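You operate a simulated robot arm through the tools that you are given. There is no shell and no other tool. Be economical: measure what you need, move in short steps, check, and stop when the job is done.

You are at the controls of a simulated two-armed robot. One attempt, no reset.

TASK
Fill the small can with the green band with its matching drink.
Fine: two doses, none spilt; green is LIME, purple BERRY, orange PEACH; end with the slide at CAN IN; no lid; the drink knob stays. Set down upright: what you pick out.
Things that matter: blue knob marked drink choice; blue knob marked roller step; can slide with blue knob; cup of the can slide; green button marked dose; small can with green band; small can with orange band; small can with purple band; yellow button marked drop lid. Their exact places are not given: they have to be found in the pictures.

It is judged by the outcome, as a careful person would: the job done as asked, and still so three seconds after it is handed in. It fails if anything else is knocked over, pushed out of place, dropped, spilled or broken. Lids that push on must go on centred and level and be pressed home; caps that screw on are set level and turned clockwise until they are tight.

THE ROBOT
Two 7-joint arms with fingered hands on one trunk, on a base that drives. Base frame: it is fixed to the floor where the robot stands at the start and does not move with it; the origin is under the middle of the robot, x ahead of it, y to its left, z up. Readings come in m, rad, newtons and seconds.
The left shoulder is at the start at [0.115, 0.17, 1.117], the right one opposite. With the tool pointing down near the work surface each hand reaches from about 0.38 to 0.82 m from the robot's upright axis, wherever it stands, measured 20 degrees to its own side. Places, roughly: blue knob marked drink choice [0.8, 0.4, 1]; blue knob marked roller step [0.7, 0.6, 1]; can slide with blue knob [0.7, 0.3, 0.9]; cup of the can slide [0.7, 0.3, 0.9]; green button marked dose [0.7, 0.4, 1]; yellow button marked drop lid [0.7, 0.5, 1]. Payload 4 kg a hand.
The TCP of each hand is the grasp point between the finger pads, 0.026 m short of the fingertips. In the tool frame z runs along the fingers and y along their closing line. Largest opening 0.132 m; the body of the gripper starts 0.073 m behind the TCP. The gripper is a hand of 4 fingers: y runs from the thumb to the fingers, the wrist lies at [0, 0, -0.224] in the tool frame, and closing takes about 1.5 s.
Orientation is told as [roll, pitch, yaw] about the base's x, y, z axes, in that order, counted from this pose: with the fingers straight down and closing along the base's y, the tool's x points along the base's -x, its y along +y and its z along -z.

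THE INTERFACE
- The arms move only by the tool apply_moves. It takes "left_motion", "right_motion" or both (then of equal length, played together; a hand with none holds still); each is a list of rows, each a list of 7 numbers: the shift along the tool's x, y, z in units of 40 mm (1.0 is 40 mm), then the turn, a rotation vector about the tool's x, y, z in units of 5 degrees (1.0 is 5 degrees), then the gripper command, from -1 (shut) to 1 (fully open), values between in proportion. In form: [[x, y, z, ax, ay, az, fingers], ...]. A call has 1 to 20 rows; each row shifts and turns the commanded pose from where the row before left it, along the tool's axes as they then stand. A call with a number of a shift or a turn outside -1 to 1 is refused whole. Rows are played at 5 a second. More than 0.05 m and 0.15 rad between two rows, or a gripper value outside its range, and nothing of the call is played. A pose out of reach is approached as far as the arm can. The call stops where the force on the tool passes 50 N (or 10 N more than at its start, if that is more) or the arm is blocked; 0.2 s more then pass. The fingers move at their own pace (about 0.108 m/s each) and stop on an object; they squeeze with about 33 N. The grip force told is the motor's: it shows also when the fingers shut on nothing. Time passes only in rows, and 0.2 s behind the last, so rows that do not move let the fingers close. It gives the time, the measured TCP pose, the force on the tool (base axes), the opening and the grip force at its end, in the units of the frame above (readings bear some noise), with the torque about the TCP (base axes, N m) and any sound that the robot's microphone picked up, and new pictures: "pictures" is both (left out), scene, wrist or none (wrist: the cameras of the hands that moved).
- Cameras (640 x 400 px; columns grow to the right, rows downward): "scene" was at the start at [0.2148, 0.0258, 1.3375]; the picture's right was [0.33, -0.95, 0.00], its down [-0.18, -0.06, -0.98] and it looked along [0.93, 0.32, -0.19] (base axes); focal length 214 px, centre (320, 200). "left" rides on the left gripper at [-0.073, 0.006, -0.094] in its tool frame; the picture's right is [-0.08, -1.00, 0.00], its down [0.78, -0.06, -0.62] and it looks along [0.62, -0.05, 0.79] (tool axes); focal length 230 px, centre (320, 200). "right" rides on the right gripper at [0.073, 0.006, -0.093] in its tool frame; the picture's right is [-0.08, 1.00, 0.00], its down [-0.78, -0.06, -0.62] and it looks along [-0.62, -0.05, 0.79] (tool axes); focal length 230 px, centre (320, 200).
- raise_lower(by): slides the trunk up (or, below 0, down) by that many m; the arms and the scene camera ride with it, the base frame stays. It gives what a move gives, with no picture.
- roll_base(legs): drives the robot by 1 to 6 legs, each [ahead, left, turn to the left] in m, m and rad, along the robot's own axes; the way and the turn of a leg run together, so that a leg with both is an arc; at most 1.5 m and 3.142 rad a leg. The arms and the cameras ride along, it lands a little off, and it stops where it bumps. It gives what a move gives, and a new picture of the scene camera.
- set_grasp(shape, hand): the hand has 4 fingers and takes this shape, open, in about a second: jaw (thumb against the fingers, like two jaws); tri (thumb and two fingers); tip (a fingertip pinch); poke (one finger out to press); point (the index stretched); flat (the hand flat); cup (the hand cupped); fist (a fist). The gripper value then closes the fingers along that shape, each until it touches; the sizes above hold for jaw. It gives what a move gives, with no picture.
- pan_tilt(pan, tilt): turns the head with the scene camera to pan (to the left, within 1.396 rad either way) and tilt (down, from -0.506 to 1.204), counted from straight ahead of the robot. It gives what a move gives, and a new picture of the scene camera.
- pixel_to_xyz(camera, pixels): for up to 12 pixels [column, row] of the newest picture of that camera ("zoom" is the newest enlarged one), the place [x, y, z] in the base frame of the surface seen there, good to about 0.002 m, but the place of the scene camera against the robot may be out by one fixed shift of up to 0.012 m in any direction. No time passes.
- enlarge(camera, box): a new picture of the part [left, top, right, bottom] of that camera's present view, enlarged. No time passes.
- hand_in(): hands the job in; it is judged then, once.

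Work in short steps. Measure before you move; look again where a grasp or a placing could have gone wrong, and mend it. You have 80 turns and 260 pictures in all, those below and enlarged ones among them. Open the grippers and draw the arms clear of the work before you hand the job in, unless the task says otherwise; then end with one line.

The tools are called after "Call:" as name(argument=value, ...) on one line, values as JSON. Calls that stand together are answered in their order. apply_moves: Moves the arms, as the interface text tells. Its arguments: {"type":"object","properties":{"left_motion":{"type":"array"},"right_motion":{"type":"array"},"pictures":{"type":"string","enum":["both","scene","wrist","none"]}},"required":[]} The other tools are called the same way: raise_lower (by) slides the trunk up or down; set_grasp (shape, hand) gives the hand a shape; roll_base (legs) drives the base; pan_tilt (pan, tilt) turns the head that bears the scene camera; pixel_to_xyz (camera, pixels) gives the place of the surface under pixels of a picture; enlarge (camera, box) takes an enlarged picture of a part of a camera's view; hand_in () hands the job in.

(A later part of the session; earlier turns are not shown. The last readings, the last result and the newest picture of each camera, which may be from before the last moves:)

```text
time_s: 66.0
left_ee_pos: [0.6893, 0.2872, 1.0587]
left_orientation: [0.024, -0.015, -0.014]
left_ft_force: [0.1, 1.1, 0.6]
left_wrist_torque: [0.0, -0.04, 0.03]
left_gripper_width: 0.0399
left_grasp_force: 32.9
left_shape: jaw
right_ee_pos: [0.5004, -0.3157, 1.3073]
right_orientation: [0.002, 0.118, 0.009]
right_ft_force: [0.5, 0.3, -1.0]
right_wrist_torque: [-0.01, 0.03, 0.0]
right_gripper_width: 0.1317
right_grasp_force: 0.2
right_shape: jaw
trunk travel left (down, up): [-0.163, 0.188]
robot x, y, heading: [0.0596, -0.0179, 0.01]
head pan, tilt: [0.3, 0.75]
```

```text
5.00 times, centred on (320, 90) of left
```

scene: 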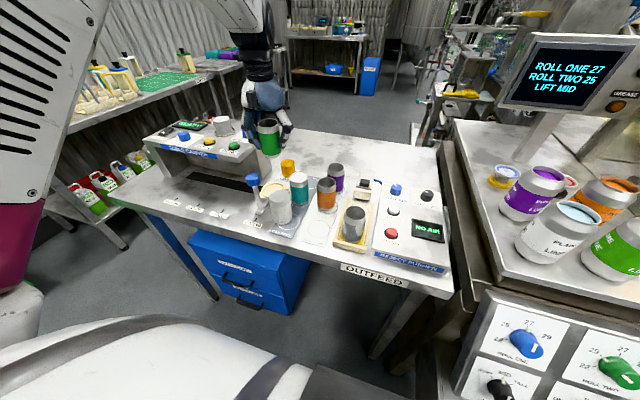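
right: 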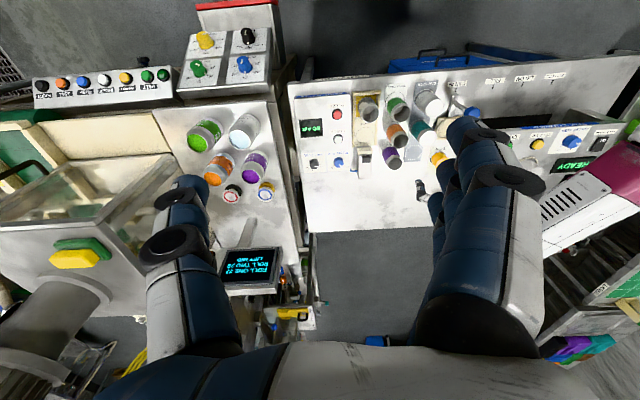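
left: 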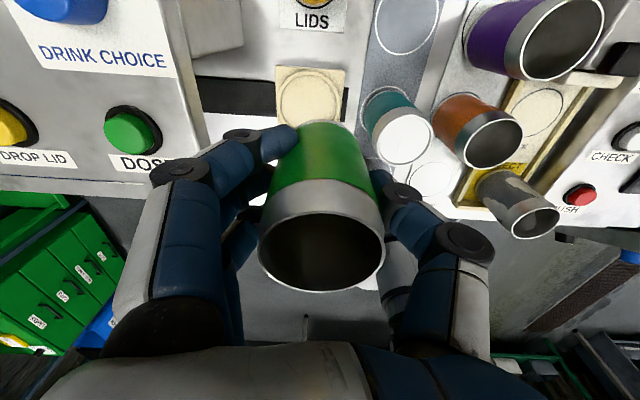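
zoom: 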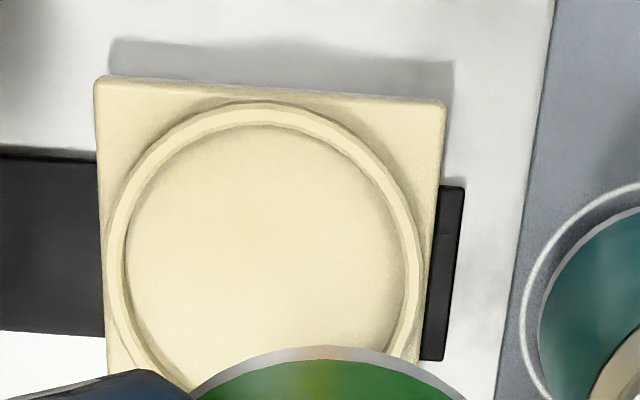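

The gray can got nudged ~2 cm toward the slide during the earlier wander; I'll put it back in its ring afterward. Cup centre ≈(0.687, 0.304), floor 0.872. I level, centre and descend partway.

Call:
apply_moves(left_motion=[[0.06, 0.4, 0, 0.275, 0.17, -0.16, -1], [0, 0, 0.6, 0, 0, 0, -1], [0, 0, 0.6, 0, 0, 0, -1], [0, 0, 0.6, 0, 0, 0, -1], [0, 0, 0, 0, 0, 0, -1]], pictures="both")

Call:
enlarge(camera="scene", box=[180, 110, 340, 210])

```text
time_s: 67.2
left_ee_pos: [0.6855, 0.3027, 0.9848]
left_orientation: [0.0, -0.001, -0.001]
left_ft_force: [-0.9, 0.9, -0.1]
left_wrist_torque: [0.0, -0.03, 0.02]
left_gripper_width: 0.0401
left_grasp_force: 33.1
left_shape: jaw
right_ee_pos: [0.5002, -0.3156, 1.307]
right_orientation: [0.0, 0.116, 0.01]
right_ft_force: [-1.2, 0.3, -0.4]
right_wrist_torque: [0.03, 0.01, -0.02]
right_gripper_width: 0.132
right_grasp_force: 0.1
right_shape: jaw
trunk travel left (down, up): [-0.163, 0.188]
robot x, y, heading: [0.0551, -0.0168, 0.009]
head pan, tilt: [0.3, 0.75]
```

scene: 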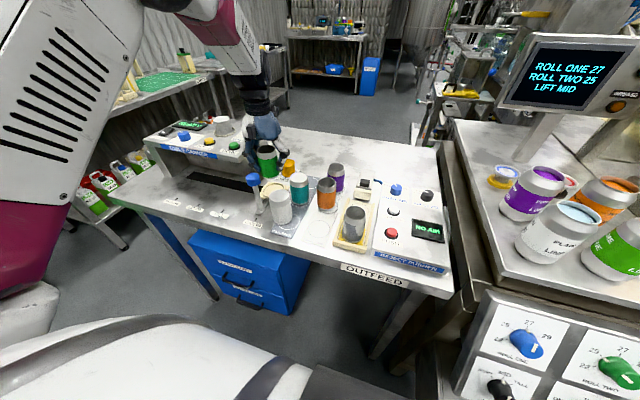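
left: 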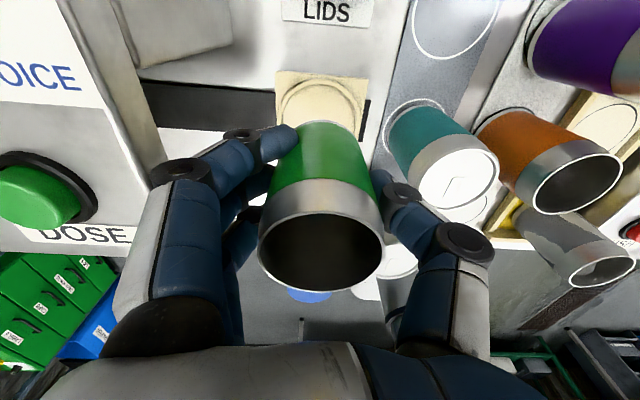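

```text
4.00 times, centred on (260, 160) of scene
```

zoom: 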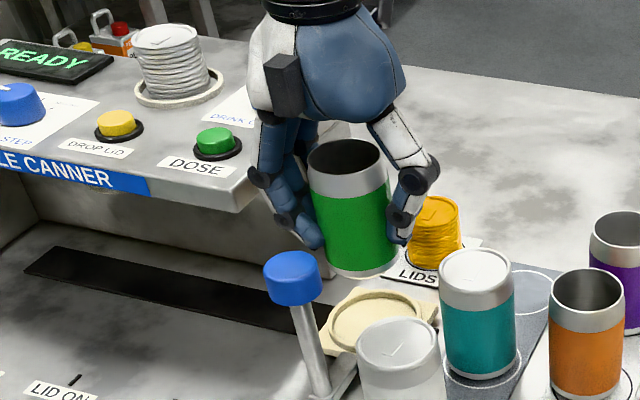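

Clear of panel edge. I descend to z≈0.931 in small steps.

Call:
apply_moves(left_motion=[[-0.03, 0.03, 0.4, 0, 0, 0, -1], [0, 0, 0.4, 0, 0, 0, -1], [0, 0, 0.4, 0, 0, 0, -1], [0, 0, 0.12, 0, 0, 0, -1], [0, 0, 0, 0, 0, 0, -1]], pictures="wrist")

Call:
enlarge(camera="scene", box=[200, 120, 328, 200])

```text
time_s: 68.4
left_ee_pos: [0.6883, 0.3033, 0.9318]
left_orientation: [-0.001, 0.001, -0.002]
left_ft_force: [0.3, 0.6, 0.3]
left_wrist_torque: [-0.02, -0.01, 0.0]
left_gripper_width: 0.0397
left_grasp_force: 33.1
left_shape: jaw
right_ee_pos: [0.5003, -0.3155, 1.309]
right_orientation: [0.001, 0.12, 0.009]
right_ft_force: [-0.1, 0.2, -0.7]
right_wrist_torque: [-0.05, 0.01, 0.01]
right_gripper_width: 0.132
right_grasp_force: 0.0
right_shape: jaw
trunk travel left (down, up): [-0.163, 0.188]
robot x, y, heading: [0.0542, -0.0164, 0.01]
head pan, tilt: [0.3, 0.75]
```

left: 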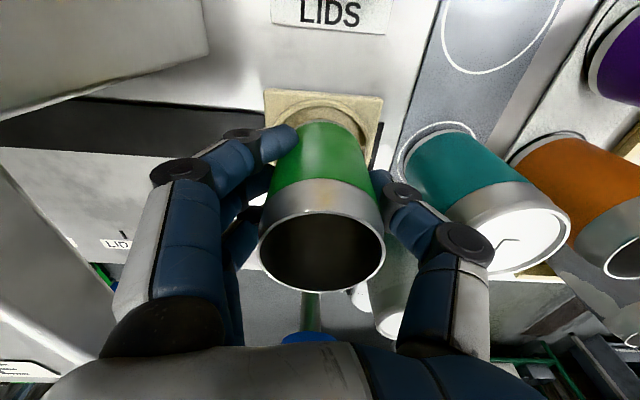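

```text
5.00 times, centred on (264, 160) of scene
```

zoom: 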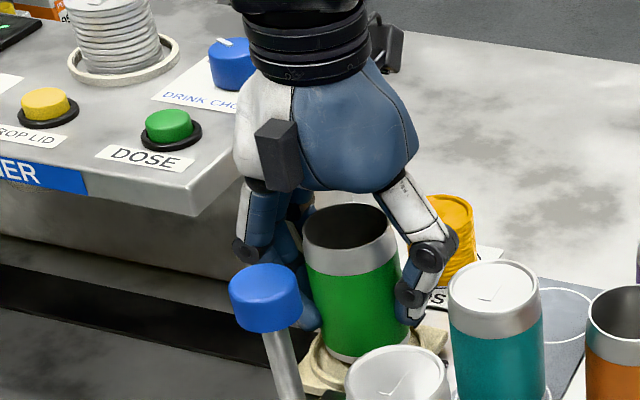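

Can is inside the ring, just above the floor. I lower a few mm more until contact.

Call:
apply_moves(left_motion=[[0, 0, 0.07, 0, 0, 0, -1], [0, 0, 0.07, 0, 0, 0, -1], [0, 0, 0, 0, 0, 0, -1]], pictures="none")

```text
time_s: 69.2
left_ee_pos: [0.6885, 0.303, 0.928]
left_orientation: [0.0, -0.001, 0.0]
left_ft_force: [0.2, 0.2, 0.2]
left_wrist_torque: [-0.01, -0.01, 0.02]
left_gripper_width: 0.04
left_grasp_force: 32.7
left_shape: jaw
right_ee_pos: [0.5001, -0.3163, 1.3094]
right_orientation: [0.0, 0.117, 0.01]
right_ft_force: [0.9, -0.2, 0.6]
right_wrist_torque: [0.0, 0.03, -0.03]
right_gripper_width: 0.1319
right_grasp_force: 0.0
right_shape: jaw
trunk travel left (down, up): [-0.163, 0.188]
robot x, y, heading: [0.057, -0.0154, 0.011]
head pan, tilt: [0.3, 0.75]
```

Call:
apply_moves(left_motion=[[0, 0, 0.07, 0, 0, 0, -1], [0, 0, 0.07, 0, 0, 0, -1], [0, 0, 0, 0, 0, 0, -1]], pictures="none")

```text
time_s: 70.0
left_ee_pos: [0.6884, 0.3032, 0.9246]
left_orientation: [-0.001, -0.004, 0.0]
left_ft_force: [-0.2, 1.3, 13.9]
left_wrist_torque: [0.04, 0.03, 0.03]
left_gripper_width: 0.0397
left_grasp_force: 32.8
left_shape: jaw
right_ee_pos: [0.4993, -0.3163, 1.3096]
right_orientation: [0.003, 0.117, 0.008]
right_ft_force: [-0.2, -0.7, 0.0]
right_wrist_torque: [-0.01, 0.02, 0.0]
right_gripper_width: 0.1315
right_grasp_force: 0.0
right_shape: jaw
trunk travel left (down, up): [-0.163, 0.188]
robot x, y, heading: [0.0573, -0.0172, 0.008]
head pan, tilt: [0.3, 0.75]
```

Floor contact at 14 N. Open moderately and lift straight up.

Call:
apply_moves(left_motion=[[0, 0, 0, 0, 0, 0, 0.05], [0, 0, 0, 0, 0, 0, 0.05], [0, 0, 0, 0, 0, 0, 0.05], [0, 0, 0, 0, 0, 0, 0.05], [0, 0, -0.4, 0, 0, 0, 0.05], [0, 0, -0.7, 0, 0, 0, 0.05], [0, 0, -0.7, 0, 0, 0, 0.05], [0, 0, -0.7, 0, 0, 0, 0.05], [0, 0, -0.7, 0, 0, 0, 0.05], [0, 0, 0, 0, 0, 0, 0.05]], pictures="both")

Call:
enlarge(camera="scene", box=[180, 130, 372, 250])

```text
time_s: 72.2
left_ee_pos: [0.6881, 0.3037, 1.0495]
left_orientation: [0.001, 0.002, -0.001]
left_ft_force: [0.5, 0.1, 0.1]
left_wrist_torque: [0.02, -0.03, -0.01]
left_gripper_width: 0.0687
left_grasp_force: 0.0
left_shape: jaw
right_ee_pos: [0.5011, -0.3149, 1.3078]
right_orientation: [0.002, 0.119, 0.008]
right_ft_force: [0.6, 0.3, 0.1]
right_wrist_torque: [-0.04, 0.04, -0.02]
right_gripper_width: 0.1319
right_grasp_force: 0.0
right_shape: jaw
trunk travel left (down, up): [-0.163, 0.188]
robot x, y, heading: [0.0567, -0.0199, 0.011]
head pan, tilt: [0.3, 0.75]
```

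scene: 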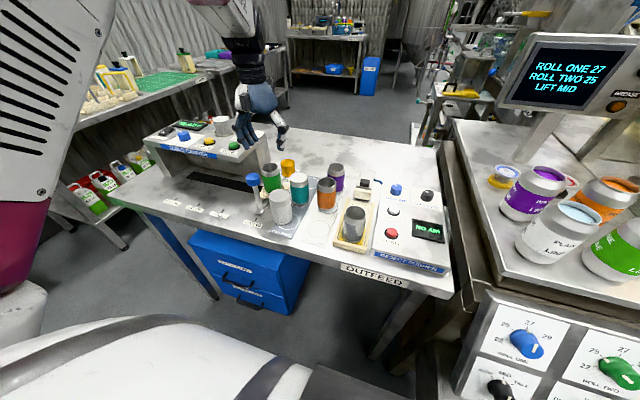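
left: 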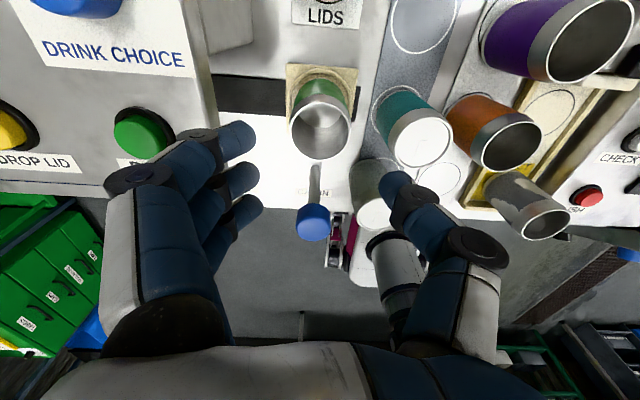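

```text
3.33 times, centred on (276, 190) of scene
```

zoom: 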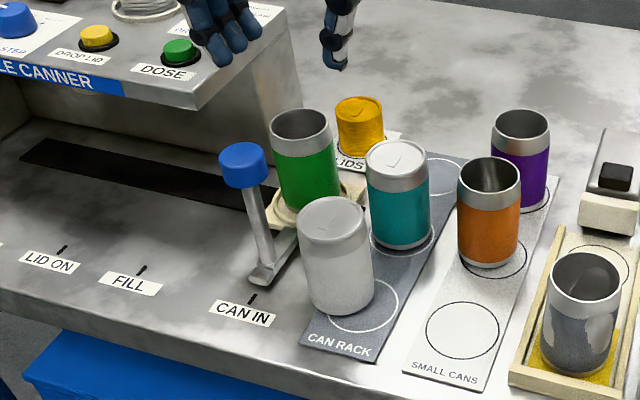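

The green can sits well in the cup. Next I correct the nudged gray can: move the hand above its ring to measure.

Call:
apply_moves(left_motion=[[0, -0.7, -0.2, 0, 0, 0, 0.15], [0, -0.7, -0.2, 0, 0, 0, 0.15], [0, -0.8, -0.2, 0, 0, 0, 0.15], [0.8, -0.3, 0, 0, 0, 0, 0.15], [0.8, 0, 0, 0, 0, 0, 0.15], [0.8, 0, 0, 0, 0, 0, 0.15], [0, 0, 0, 0, 0, 0, 0.15]], pictures="wrist")

Call:
enlarge(camera="left", box=[240, 50, 400, 150])

```text
time_s: 73.8
left_ee_pos: [0.5927, 0.2044, 1.0712]
left_orientation: [0.0, 0.008, 0.0]
left_ft_force: [0.5, -0.4, -0.1]
left_wrist_torque: [-0.01, 0.03, -0.05]
left_gripper_width: 0.0749
left_grasp_force: 0.0
left_shape: jaw
right_ee_pos: [0.5022, -0.3158, 1.3076]
right_orientation: [0.001, 0.119, 0.01]
right_ft_force: [0.8, 1.0, 1.0]
right_wrist_torque: [0.01, 0.01, 0.01]
right_gripper_width: 0.1321
right_grasp_force: 0.0
right_shape: jaw
trunk travel left (down, up): [-0.163, 0.188]
robot x, y, heading: [0.0584, -0.0182, 0.009]
head pan, tilt: [0.3, 0.75]
```

left: 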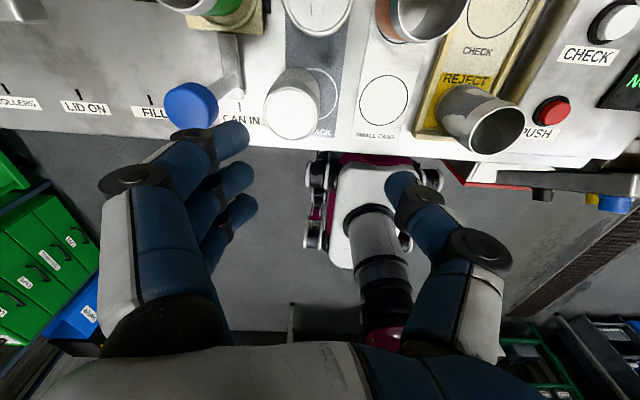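

```text
4.00 times, centred on (320, 100) of left
```

zoom: 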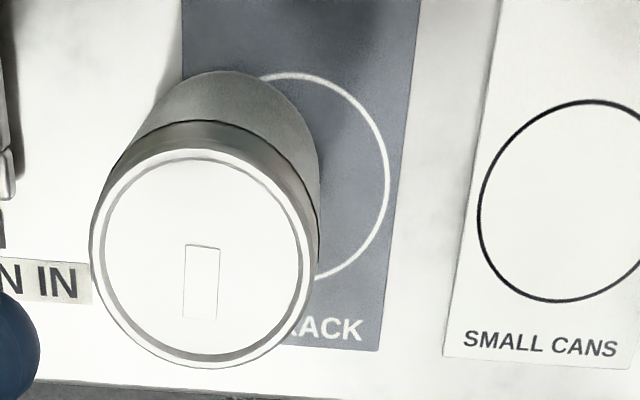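

Call:
pixel_to_xyz(camera="zoom", pixels=[[204, 258], [97, 258], [310, 258], [204, 160], [204, 362], [389, 185], [330, 84], [320, 280], [388, 200], [585, 100], [480, 210], [558, 301]])

```text
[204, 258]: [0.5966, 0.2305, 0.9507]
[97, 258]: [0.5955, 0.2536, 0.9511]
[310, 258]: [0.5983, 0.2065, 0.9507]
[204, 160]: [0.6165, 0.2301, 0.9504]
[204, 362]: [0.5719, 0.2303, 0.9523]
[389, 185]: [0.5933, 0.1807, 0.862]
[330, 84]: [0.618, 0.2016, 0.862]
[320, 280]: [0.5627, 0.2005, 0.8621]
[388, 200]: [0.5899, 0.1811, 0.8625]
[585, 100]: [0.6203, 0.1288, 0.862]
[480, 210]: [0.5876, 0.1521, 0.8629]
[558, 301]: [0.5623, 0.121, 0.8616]
```

The gray can is at (0.595, 0.230); its ring is at (0.590, 0.210). The blue slide knob is too near to grip it now, so I'll move the slide to FILL first. Moving above the slide knob.

Call:
apply_moves(left_motion=[[0, 0.7, 0, 0, -0.09, 0, -0.1], [-0.2, 0.9, 0, 0, 0, 0, -0.1], [0, 0.9, 0, 0, 0, 0, -0.1], [0, 0, 0, 0, 0, 0, -0.1]], pictures="wrist")

Call:
enlarge(camera="left", box=[240, 90, 400, 190])

```text
time_s: 74.8
left_ee_pos: [0.6, 0.3026, 1.0731]
left_orientation: [-0.001, -0.007, -0.003]
left_ft_force: [0.2, 0.9, 0.2]
left_wrist_torque: [0.0, -0.01, 0.01]
left_gripper_width: 0.0602
left_grasp_force: 0.1
left_shape: jaw
right_ee_pos: [0.5005, -0.3167, 1.3088]
right_orientation: [0.002, 0.118, 0.009]
right_ft_force: [0.1, 0.1, 0.0]
right_wrist_torque: [0.02, 0.0, 0.01]
right_gripper_width: 0.1322
right_grasp_force: 0.2
right_shape: jaw
trunk travel left (down, up): [-0.163, 0.188]
robot x, y, heading: [0.0572, -0.0134, 0.01]
head pan, tilt: [0.3, 0.75]
```

left: 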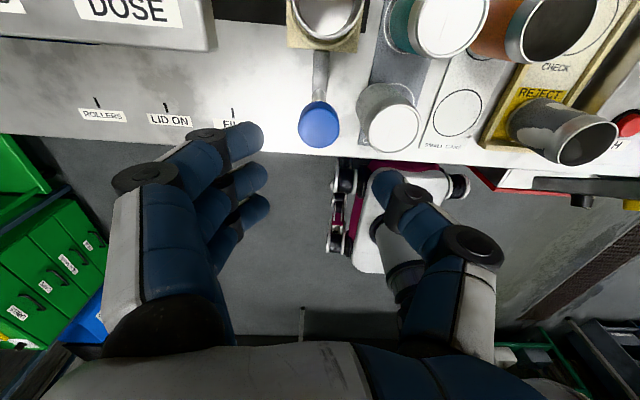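

```text
4.00 times, centred on (320, 140) of left
```

zoom: 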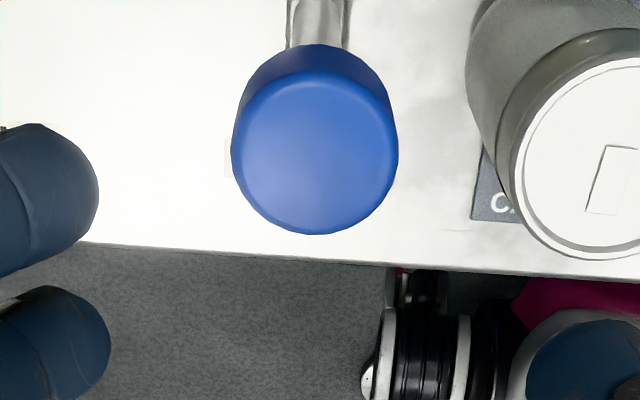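

Knob centre ≈(0.604, 0.304), top 0.989. I narrow the opening, align and descend to z≈0.983.

Call:
apply_moves(left_motion=[[-0.1, 0.04, 0.5, 0, 0.07, 0, -0.2], [0, 0, 0.6, 0, 0, 0, -0.2], [0, 0, 0.6, 0, 0, 0, -0.2], [0, 0, 0.55, 0, 0, 0, -0.2], [0, 0, 0, 0, 0, 0, -0.2]], pictures="wrist")

Call:
enlarge(camera="scene", box=[180, 130, 340, 230])

```text
time_s: 76.0
left_ee_pos: [0.6039, 0.3048, 0.9844]
left_orientation: [-0.001, -0.003, -0.002]
left_ft_force: [-0.1, -0.7, -1.0]
left_wrist_torque: [0.0, -0.01, 0.05]
left_gripper_width: 0.0533
left_grasp_force: 0.0
left_shape: jaw
right_ee_pos: [0.4991, -0.3161, 1.3093]
right_orientation: [0.001, 0.117, 0.008]
right_ft_force: [0.1, 0.5, 0.3]
right_wrist_torque: [0.0, -0.04, 0.01]
right_gripper_width: 0.1317
right_grasp_force: 0.0
right_shape: jaw
trunk travel left (down, up): [-0.163, 0.188]
robot x, y, heading: [0.0577, -0.0183, 0.016]
head pan, tilt: [0.3, 0.75]
```

left: 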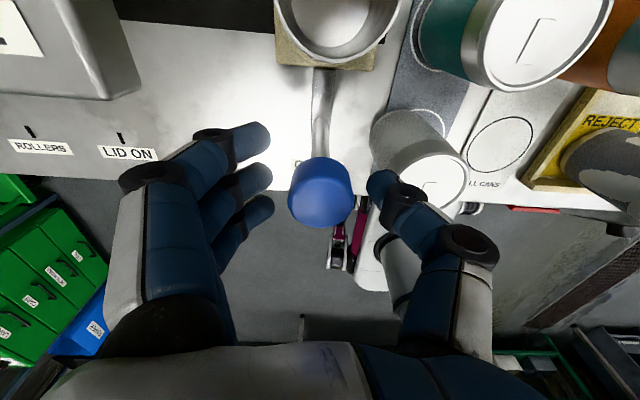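

```text
4.00 times, centred on (260, 180) of scene
```

zoom: 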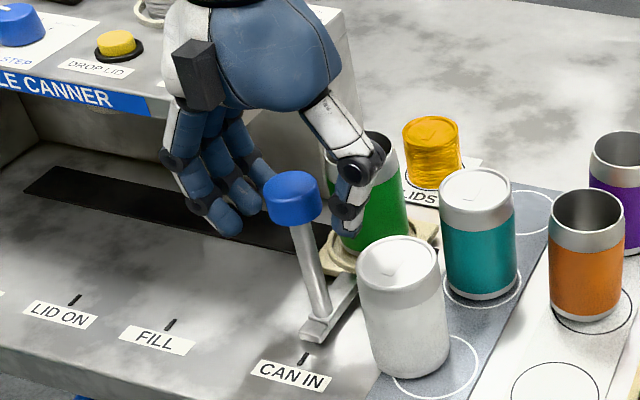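

Knob is between the fingers. Close, then slide left ~0.1 m in steps.

Call:
apply_moves(left_motion=[[0, 0, 0, 0, 0, 0, -1], [0, 0, 0, 0, 0, 0, -1], [0, 0, 0, 0, 0, 0, -1], [0, 0, 0, 0, 0, 0, -1], [0, 0, 0, 0, 0, 0, -1], [0, 0.25, 0, 0, 0, 0, -1], [0, 0.35, 0, 0, 0, 0, -1], [0, 0.35, 0, 0, 0, 0, -1], [0, 0.35, 0, 0, 0, 0, -1], [0, 0.35, 0, 0, 0, 0, -1], [0, 0, 0, 0, 0, 0, -1]], pictures="both")

Call:
enlarge(camera="scene", box=[180, 130, 340, 230])

```text
time_s: 78.4
left_ee_pos: [0.6046, 0.3707, 0.9842]
left_orientation: [-0.003, 0.0, 0.0]
left_ft_force: [-3.8, 0.1, -15.0]
left_wrist_torque: [-0.03, -0.01, -0.03]
left_gripper_width: 0.01
left_grasp_force: 32.8
left_shape: jaw
right_ee_pos: [0.5006, -0.3154, 1.3087]
right_orientation: [0.002, 0.119, 0.009]
right_ft_force: [0.2, 0.6, 0.3]
right_wrist_torque: [-0.01, 0.01, -0.02]
right_gripper_width: 0.132
right_grasp_force: 0.0
right_shape: jaw
trunk travel left (down, up): [-0.163, 0.188]
robot x, y, heading: [0.0571, -0.0169, 0.008]
head pan, tilt: [0.3, 0.75]
```

scene: 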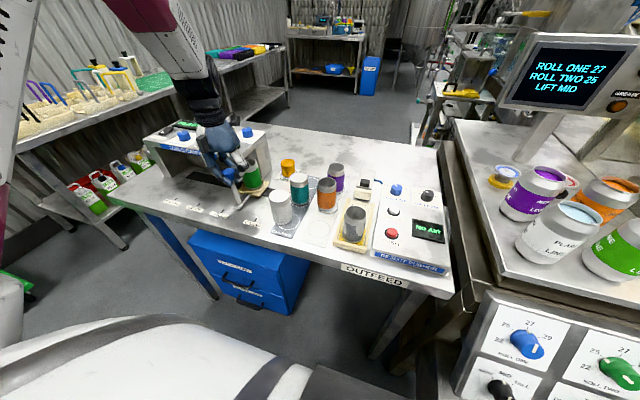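
left: 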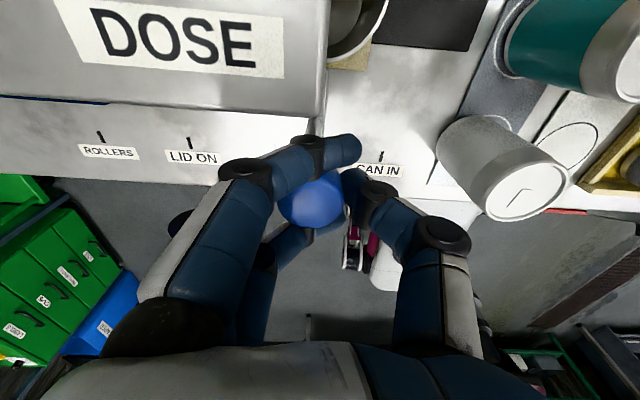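

```text
4.00 times, centred on (260, 180) of scene
```

zoom: 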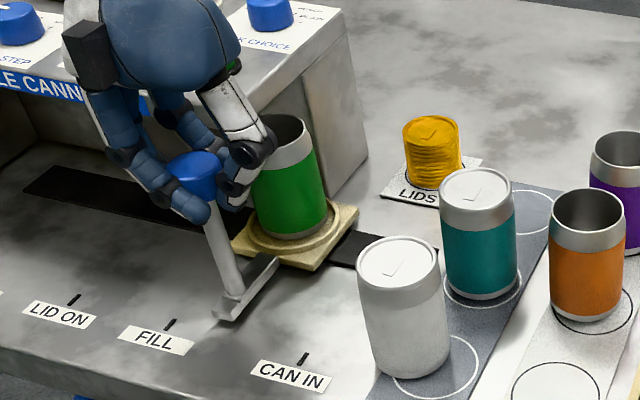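

The slide follows. I continue 43 mm to the FILL mark.

Call:
apply_moves(left_motion=[[0, 0.35, 0, 0, 0, 0, -1], [0, 0.35, 0, 0, 0, 0, -1], [0, 0.35, 0, 0, 0, 0, -1], [0, 0, 0, 0, 0, 0, -1]], pictures="both")

Call:
enlarge(camera="scene", box=[180, 130, 340, 230])

```text
time_s: 79.4
left_ee_pos: [0.6052, 0.4119, 0.983]
left_orientation: [-0.002, -0.001, -0.001]
left_ft_force: [-4.8, -1.3, -9.9]
left_wrist_torque: [-0.05, 0.03, 0.02]
left_gripper_width: 0.0101
left_grasp_force: 32.8
left_shape: jaw
right_ee_pos: [0.5003, -0.3153, 1.309]
right_orientation: [0.001, 0.118, 0.007]
right_ft_force: [1.1, -0.6, 0.0]
right_wrist_torque: [0.02, 0.02, -0.03]
right_gripper_width: 0.1319
right_grasp_force: 0.1
right_shape: jaw
trunk travel left (down, up): [-0.163, 0.188]
robot x, y, heading: [0.0591, -0.0188, 0.008]
head pan, tilt: [0.3, 0.75]
```

scene: 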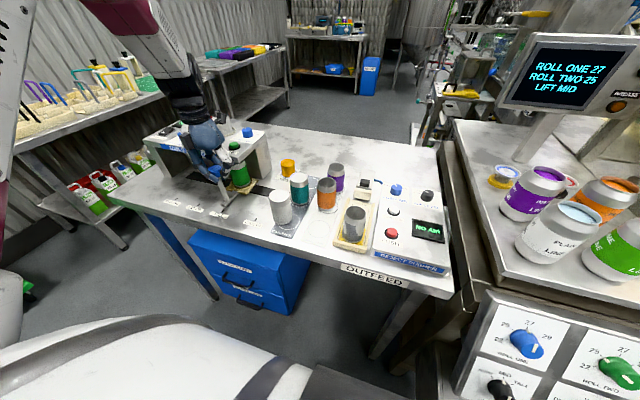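
left: 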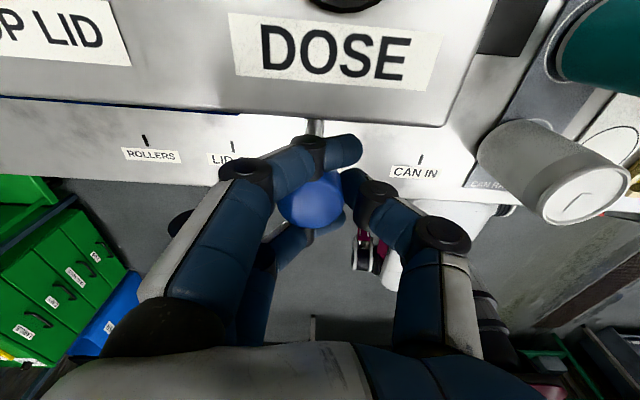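

```text
4.00 times, centred on (260, 180) of scene
```

zoom: 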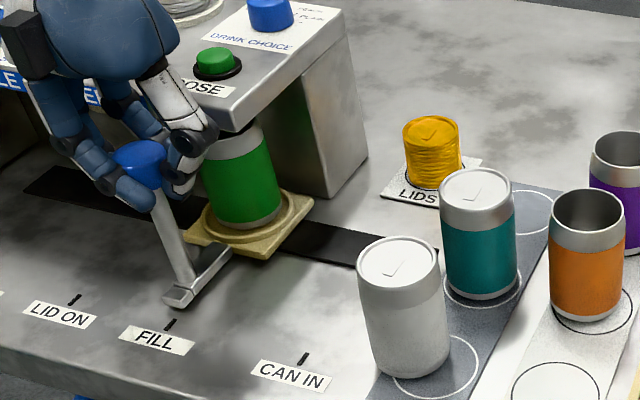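

The slide arm lines up at FILL within ~2 mm. Nudge 2 mm, release and lift.

Call:
apply_moves(left_motion=[[0, 0.06, 0, 0, 0, 0, -1], [0, 0, 0, 0, 0, 0, -0.2], [0, 0, 0, 0, 0, 0, -0.2], [0, 0, 0, 0, 0, 0, -0.2], [0, 0, -0.6, 0, 0, 0, -0.2], [0, 0, -0.8, 0, 0, 0, -0.2], [0, 0, -0.8, 0, 0, 0, -0.2], [0, 0, -0.8, 0, 0, 0, -0.2], [0, 0, 0, 0, 0, 0, -0.2]], pictures="both")

Call:
enlarge(camera="left", box=[220, 60, 412, 180])

Call:
enlarge(camera="scene", box=[150, 110, 310, 210])

```text
time_s: 81.4
left_ee_pos: [0.6048, 0.4151, 1.1045]
left_orientation: [0.0, 0.001, 0.0]
left_ft_force: [-0.3, -0.2, 0.5]
left_wrist_torque: [0.0, 0.04, -0.01]
left_gripper_width: 0.0519
left_grasp_force: 0.0
left_shape: jaw
right_ee_pos: [0.5012, -0.3163, 1.3084]
right_orientation: [0.002, 0.117, 0.007]
right_ft_force: [1.1, 0.5, -0.4]
right_wrist_torque: [0.01, 0.0, -0.01]
right_gripper_width: 0.1319
right_grasp_force: 0.1
right_shape: jaw
trunk travel left (down, up): [-0.163, 0.188]
robot x, y, heading: [0.0579, -0.0156, 0.014]
head pan, tilt: [0.3, 0.75]
```

scene: 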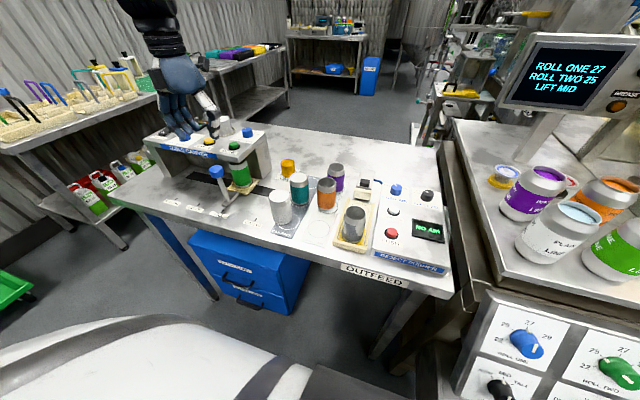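
left: 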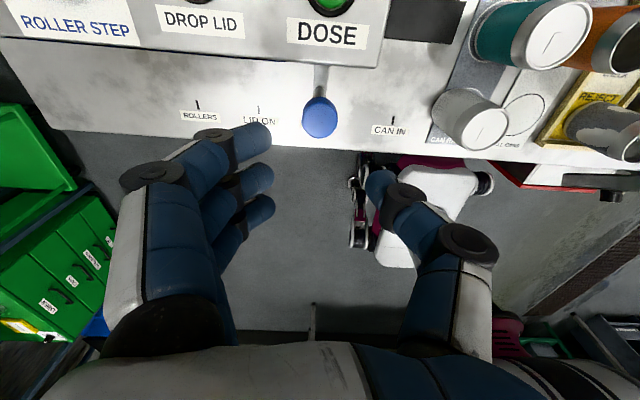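

```text
3.33 times, centred on (316, 120) of left
```

zoom: 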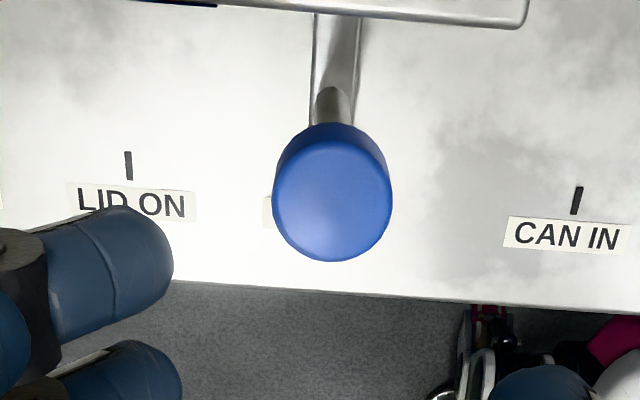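

```text
4.00 times, centred on (230, 160) of scene
```

zoom: 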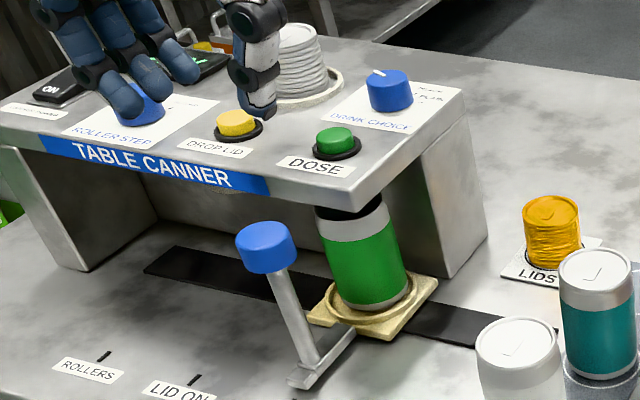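

The slide sits at FILL with the can beneath the nozzle. I set the poke shape and look where the finger is.

Call:
set_grasp(hand="left", shape="poke")

Call:
apply_moves(left_motion=[[0, 0, -0.5, 0, 0, 0, -1], [0, 0, 0, 0, 0, 0, -1], [0, 0, 0, 0, 0, 0, -1]], pictures="both")

Call:
enlarge(camera="scene", box=[130, 40, 290, 140])

```text
time_s: 82.3
left_ee_pos: [0.6052, 0.415, 1.1043]
left_orientation: [0.0, -0.002, -0.002]
left_ft_force: [0.6, 0.0, 0.3]
left_wrist_torque: [0.0, -0.06, -0.01]
left_gripper_width: 0.0
left_grasp_force: 0.0
left_shape: poke
right_ee_pos: [0.5008, -0.3155, 1.3085]
right_orientation: [0.001, 0.119, 0.009]
right_ft_force: [-0.1, -0.7, -0.2]
right_wrist_torque: [0.0, 0.0, 0.0]
right_gripper_width: 0.1318
right_grasp_force: 0.0
right_shape: jaw
trunk travel left (down, up): [-0.163, 0.188]
robot x, y, heading: [0.0562, -0.0176, 0.008]
head pan, tilt: [0.3, 0.75]
```

```text
time_s: 83.1
left_ee_pos: [0.6056, 0.4146, 1.1266]
left_orientation: [0.001, -0.001, -0.002]
left_ft_force: [0.2, 0.2, -0.2]
left_wrist_torque: [0.01, 0.01, -0.01]
left_gripper_width: 0.0
left_grasp_force: 0.1
left_shape: poke
right_ee_pos: [0.5001, -0.3161, 1.3089]
right_orientation: [0.001, 0.12, 0.008]
right_ft_force: [0.0, 0.1, 0.3]
right_wrist_torque: [0.01, -0.01, 0.01]
right_gripper_width: 0.1321
right_grasp_force: 0.1
right_shape: jaw
trunk travel left (down, up): [-0.163, 0.188]
robot x, y, heading: [0.056, -0.0182, 0.009]
head pan, tilt: [0.3, 0.75]
```

scene: 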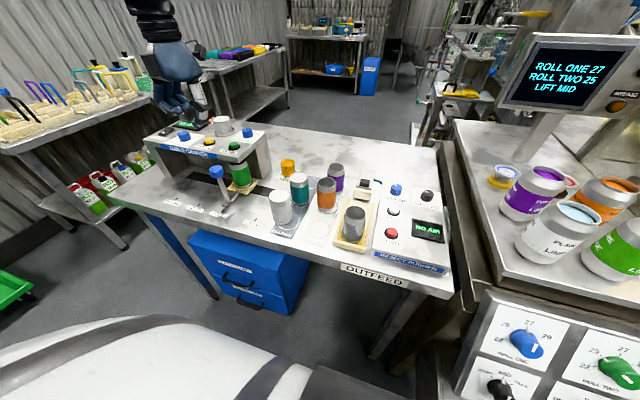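
left: 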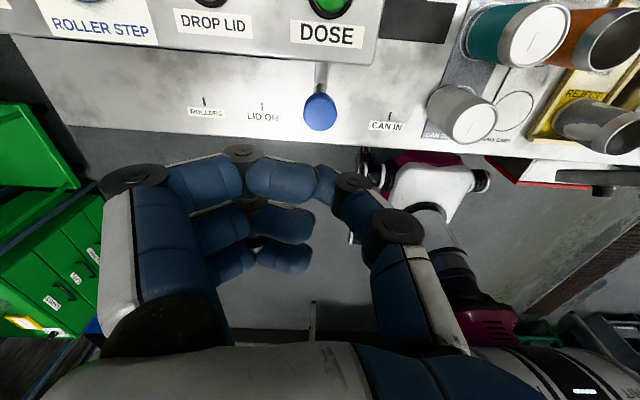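

```text
4.00 times, centred on (210, 90) of scene
```

zoom: 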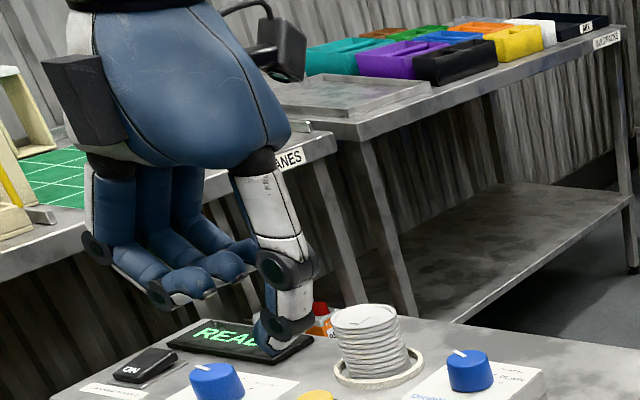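

I had closed the shape with −1; open it (+1) to see the actual poke pose.

Call:
apply_moves(left_motion=[[0, 0, 0, 0, 0, 0, 1], [0, 0, 0, 0, 0, 0, 1], [0, 0, 0, 0, 0, 0, 1], [0, 0, 0, 0, 0, 0, 1]], pictures="both")

Call:
enlarge(camera="scene", box=[130, 40, 290, 140])

```text
time_s: 84.1
left_ee_pos: [0.6053, 0.415, 1.1255]
left_orientation: [0.001, -0.002, -0.001]
left_ft_force: [-0.3, -0.5, -0.4]
left_wrist_torque: [-0.06, -0.01, 0.02]
left_gripper_width: 0.0002
left_grasp_force: 0.0
left_shape: poke
right_ee_pos: [0.4995, -0.316, 1.309]
right_orientation: [0.003, 0.119, 0.008]
right_ft_force: [-0.2, 0.0, 0.0]
right_wrist_torque: [-0.04, 0.01, 0.04]
right_gripper_width: 0.1318
right_grasp_force: 0.1
right_shape: jaw
trunk travel left (down, up): [-0.163, 0.188]
robot x, y, heading: [0.0542, -0.0183, 0.009]
head pan, tilt: [0.3, 0.75]
```

scene: 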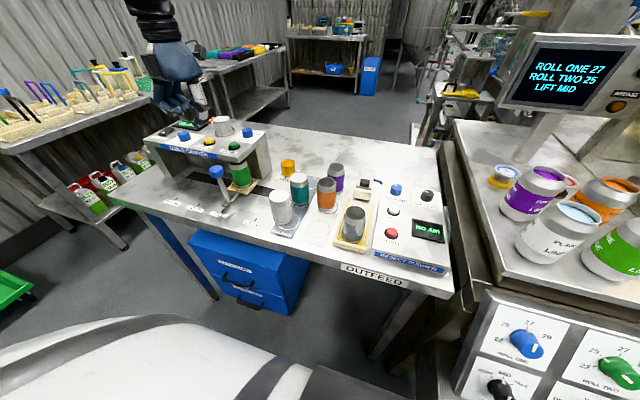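
left: 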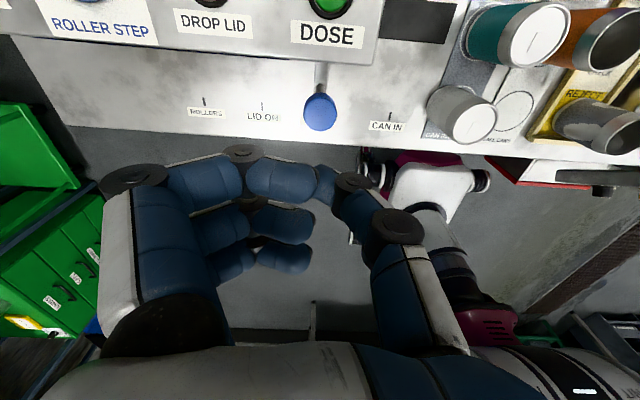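

```text
4.00 times, centred on (210, 90) of scene
```

zoom: 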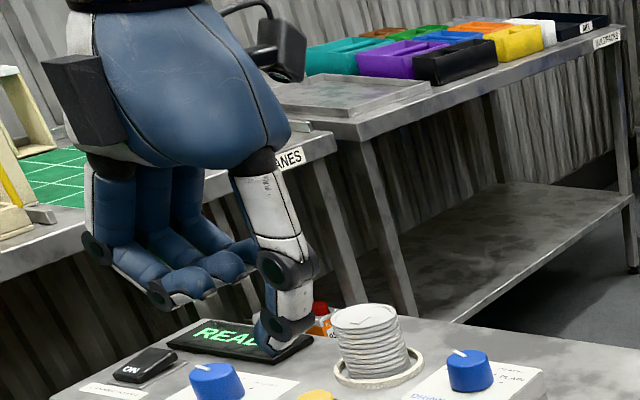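

In poke shape the thumb reaches down to about the tool axis. I measure its tip and the DOSE button.

Call:
pixel_to_xyz(camera="left", pixels=[[325, 170], [325, 180], [325, 190], [335, 180], [318, 180], [329, 3]])

Call:
enlarge(camera="left", box=[272, 150, 400, 230])

```text
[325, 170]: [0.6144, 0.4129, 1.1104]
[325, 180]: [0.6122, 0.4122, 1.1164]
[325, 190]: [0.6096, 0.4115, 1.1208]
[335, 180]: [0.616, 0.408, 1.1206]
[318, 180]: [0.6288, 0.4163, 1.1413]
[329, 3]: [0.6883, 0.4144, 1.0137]
```

```text
5.00 times, centred on (336, 190) of left
```

zoom: 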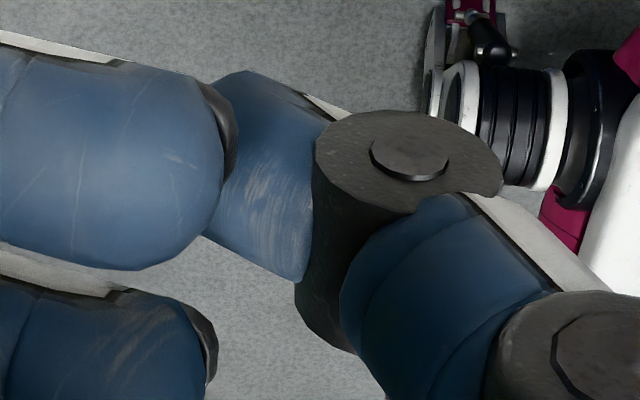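

Call:
pixel_to_xyz(camera="zoom", pixels=[[320, 190]])

Call:
pixel_to_xyz(camera="scene", pixels=[[196, 125], [197, 127], [198, 122], [203, 120], [175, 113], [170, 113], [185, 108]])

Call:
enlarge(camera="scene", box=[162, 90, 226, 130])

```text
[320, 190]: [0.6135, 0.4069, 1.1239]
```

```text
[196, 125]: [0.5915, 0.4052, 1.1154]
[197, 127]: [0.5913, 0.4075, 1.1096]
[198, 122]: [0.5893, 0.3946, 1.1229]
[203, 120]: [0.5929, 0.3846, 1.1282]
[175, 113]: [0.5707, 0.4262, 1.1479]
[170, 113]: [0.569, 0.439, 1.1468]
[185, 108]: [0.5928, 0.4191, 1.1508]
```

```text
10.00 times, centred on (194, 110) of scene
```

zoom: 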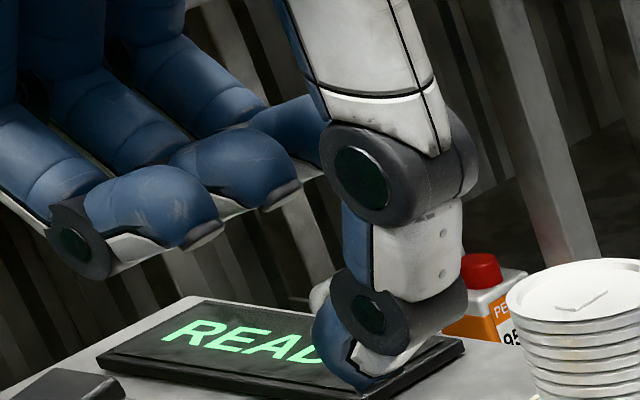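

Thumb tip ≈ below the TCP at z−0.022, other fingers 35 mm higher: good to press. Move over DOSE (0.697, 0.412) and descend to just above.

Call:
apply_moves(left_motion=[[-0.6, 0, 0, 0, 0, 0, 1], [-0.6, 0, 0, 0, 0, 0, 1], [-0.6, 0, 0, 0, 0, 0, 1], [-0.5, 0, 0, 0, 0, 0, 1], [0, 0, 0.6, 0, 0, 0, 1], [0, 0, 0.6, 0, 0, 0, 1], [0, 0, 0.5, 0, 0, 0, 1], [0, 0, 0, 0, 0, 0, 1]], pictures="both")

Call:
enlarge(camera="scene", box=[170, 90, 298, 170])

```text
time_s: 85.9
left_ee_pos: [0.6951, 0.4129, 1.0558]
left_orientation: [-0.002, 0.0, -0.002]
left_ft_force: [-0.7, 0.4, 0.1]
left_wrist_torque: [0.0, 0.03, 0.01]
left_gripper_width: 0.0
left_grasp_force: 0.0
left_shape: poke
right_ee_pos: [0.5009, -0.3155, 1.3096]
right_orientation: [0.003, 0.118, 0.009]
right_ft_force: [0.2, -0.3, 0.3]
right_wrist_torque: [-0.01, -0.01, 0.01]
right_gripper_width: 0.1322
right_grasp_force: 0.1
right_shape: jaw
trunk travel left (down, up): [-0.163, 0.188]
robot x, y, heading: [0.0574, -0.0183, 0.012]
head pan, tilt: [0.3, 0.75]
```

scene: 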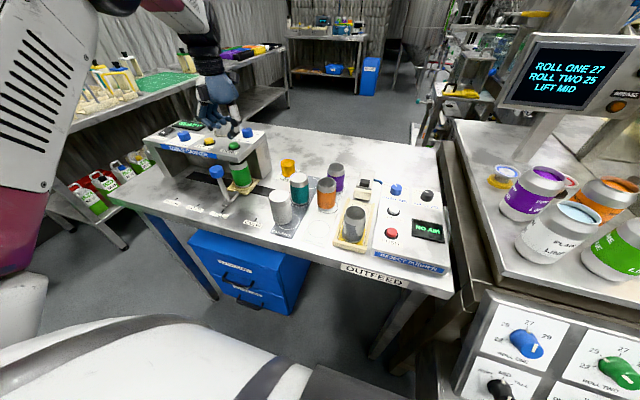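
left: 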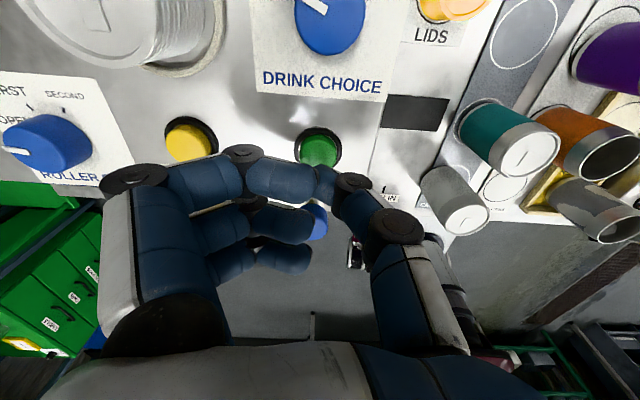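

```text
5.00 times, centred on (234, 130) of scene
```

zoom: 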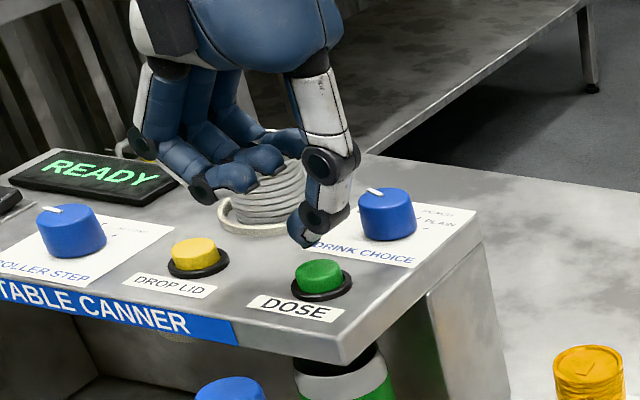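

Call:
pixel_to_xyz(camera="left", pixels=[[320, 136], [320, 147], [320, 158], [303, 150], [337, 150], [324, 172]])

Call:
enlarge(camera="left", box=[272, 110, 368, 170])

Call:
pixel_to_xyz(camera="scene", pixels=[[230, 137], [231, 138], [233, 133], [234, 143]])

```text
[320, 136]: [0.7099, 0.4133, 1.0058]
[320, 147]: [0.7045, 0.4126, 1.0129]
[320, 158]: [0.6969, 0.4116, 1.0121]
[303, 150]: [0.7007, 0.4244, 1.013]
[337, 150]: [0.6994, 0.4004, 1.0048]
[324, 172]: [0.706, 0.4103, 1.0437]
```

```text
6.67 times, centred on (320, 140) of left
```

zoom: 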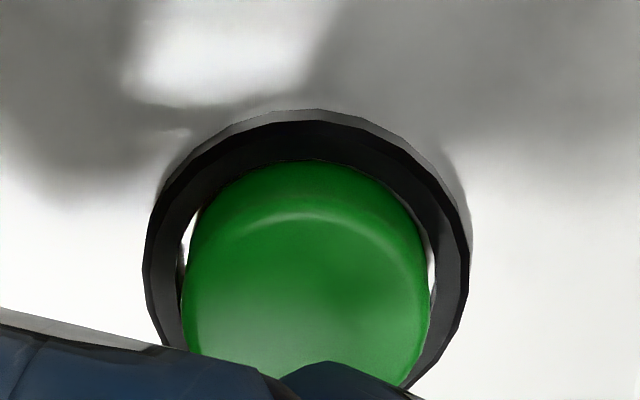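

```text
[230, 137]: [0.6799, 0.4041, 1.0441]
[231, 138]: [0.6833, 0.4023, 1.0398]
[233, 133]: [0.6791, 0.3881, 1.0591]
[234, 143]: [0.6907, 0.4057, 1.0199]
```

Button centre ≈(0.696, 0.412), well under the thumb. Approach to near contact.

Call:
apply_moves(left_motion=[[0, 0, 0.4, 0, 0, 0, 1], [0, 0, 0.1, 0, 0, 0, 1], [0, 0, 0, 0, 0, 0, 1]], pictures="none")

Call:
enlarge(camera="scene", box=[202, 110, 266, 150])

```text
time_s: 86.7
left_ee_pos: [0.6973, 0.4148, 1.0378]
left_orientation: [-0.001, -0.003, 0.0]
left_ft_force: [-0.5, -0.5, 5.9]
left_wrist_torque: [0.03, -0.01, -0.04]
left_gripper_width: 0.0
left_grasp_force: 0.0
left_shape: poke
right_ee_pos: [0.4991, -0.3165, 1.3088]
right_orientation: [0.004, 0.116, 0.009]
right_ft_force: [0.2, 0.1, 0.6]
right_wrist_torque: [0.0, -0.01, -0.02]
right_gripper_width: 0.1318
right_grasp_force: 0.0
right_shape: jaw
trunk travel left (down, up): [-0.163, 0.188]
robot x, y, heading: [0.0555, -0.0171, 0.012]
head pan, tilt: [0.3, 0.75]
heard: click
```

```text
10.00 times, centred on (234, 130) of scene
```

zoom: 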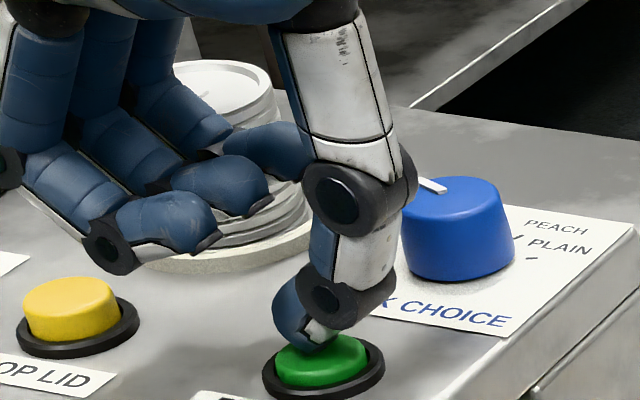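

A click: first dose triggered at 6 N. I lift 14 mm and wait, looking at the display.

Call:
apply_moves(left_motion=[[0, 0, -0.35, 0, 0, 0, 1], [0, 0, 0, 0, 0, 0, 1], [0, 0, 0, 0, 0, 0, 1], [0, 0, 0, 0, 0, 0, 1], [0, 0, 0, 0, 0, 0, 1], [0, 0, 0, 0, 0, 0, 1], [0, 0, 0, 0, 0, 0, 1], [0, 0, 0, 0, 0, 0, 1]], pictures="scene")

Call:
enlarge(camera="scene", box=[150, 100, 310, 200])

```text
time_s: 88.5
left_ee_pos: [0.6974, 0.4139, 1.0514]
left_orientation: [0.0, -0.002, -0.001]
left_ft_force: [-0.5, 0.3, -0.3]
left_wrist_torque: [0.0, -0.03, -0.05]
left_gripper_width: 0.0
left_grasp_force: 0.0
left_shape: poke
right_ee_pos: [0.5, -0.3166, 1.3087]
right_orientation: [0.003, 0.118, 0.008]
right_ft_force: [-0.7, -0.5, -0.2]
right_wrist_torque: [-0.02, -0.03, -0.01]
right_gripper_width: 0.1319
right_grasp_force: 0.1
right_shape: jaw
trunk travel left (down, up): [-0.163, 0.188]
robot x, y, heading: [0.0578, -0.0152, 0.013]
head pan, tilt: [0.3, 0.75]
```

scene: 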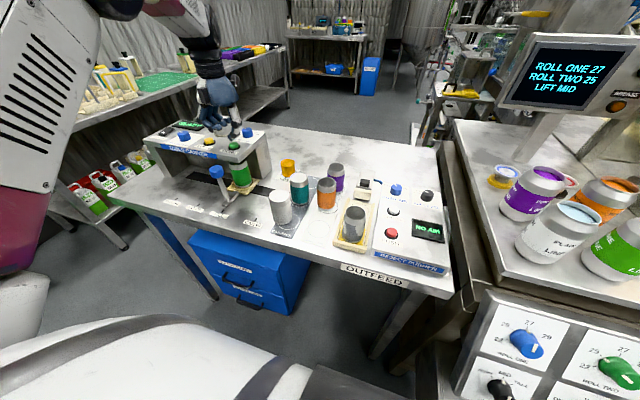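

```text
4.00 times, centred on (230, 150) of scene
```

zoom: 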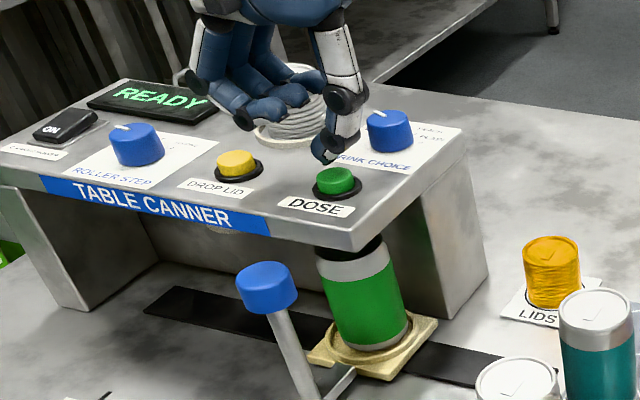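

Display reads READY, no spill. Press a second time the same way and look immediately.

Call:
apply_moves(left_motion=[[0, 0, 0.34, 0, 0, 0, 1], [0, 0, 0, 0, 0, 0, 1]], pictures="none")

Call:
enlarge(camera="scene", box=[150, 100, 310, 200])

```text
time_s: 89.1
left_ee_pos: [0.6974, 0.4151, 1.0365]
left_orientation: [0.0, -0.002, -0.002]
left_ft_force: [0.4, -0.3, 4.8]
left_wrist_torque: [-0.05, -0.05, 0.0]
left_gripper_width: 0.0001
left_grasp_force: 0.0
left_shape: poke
right_ee_pos: [0.4991, -0.3165, 1.3087]
right_orientation: [0.003, 0.118, 0.009]
right_ft_force: [-0.2, 0.3, 0.2]
right_wrist_torque: [-0.01, -0.02, -0.01]
right_gripper_width: 0.132
right_grasp_force: 0.1
right_shape: jaw
trunk travel left (down, up): [-0.163, 0.188]
robot x, y, heading: [0.0603, -0.0184, 0.006]
head pan, tilt: [0.3, 0.75]
heard: click
```

```text
4.00 times, centred on (230, 150) of scene
```

zoom: 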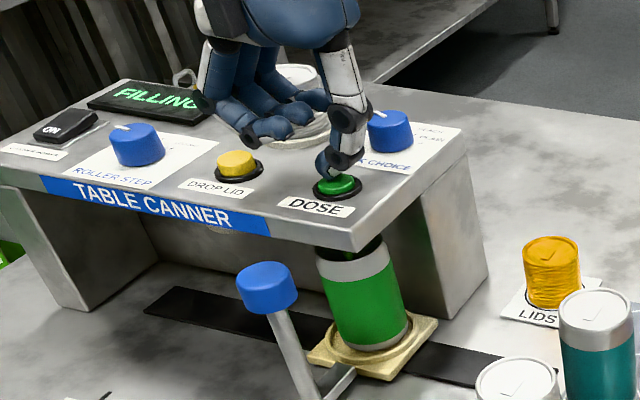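

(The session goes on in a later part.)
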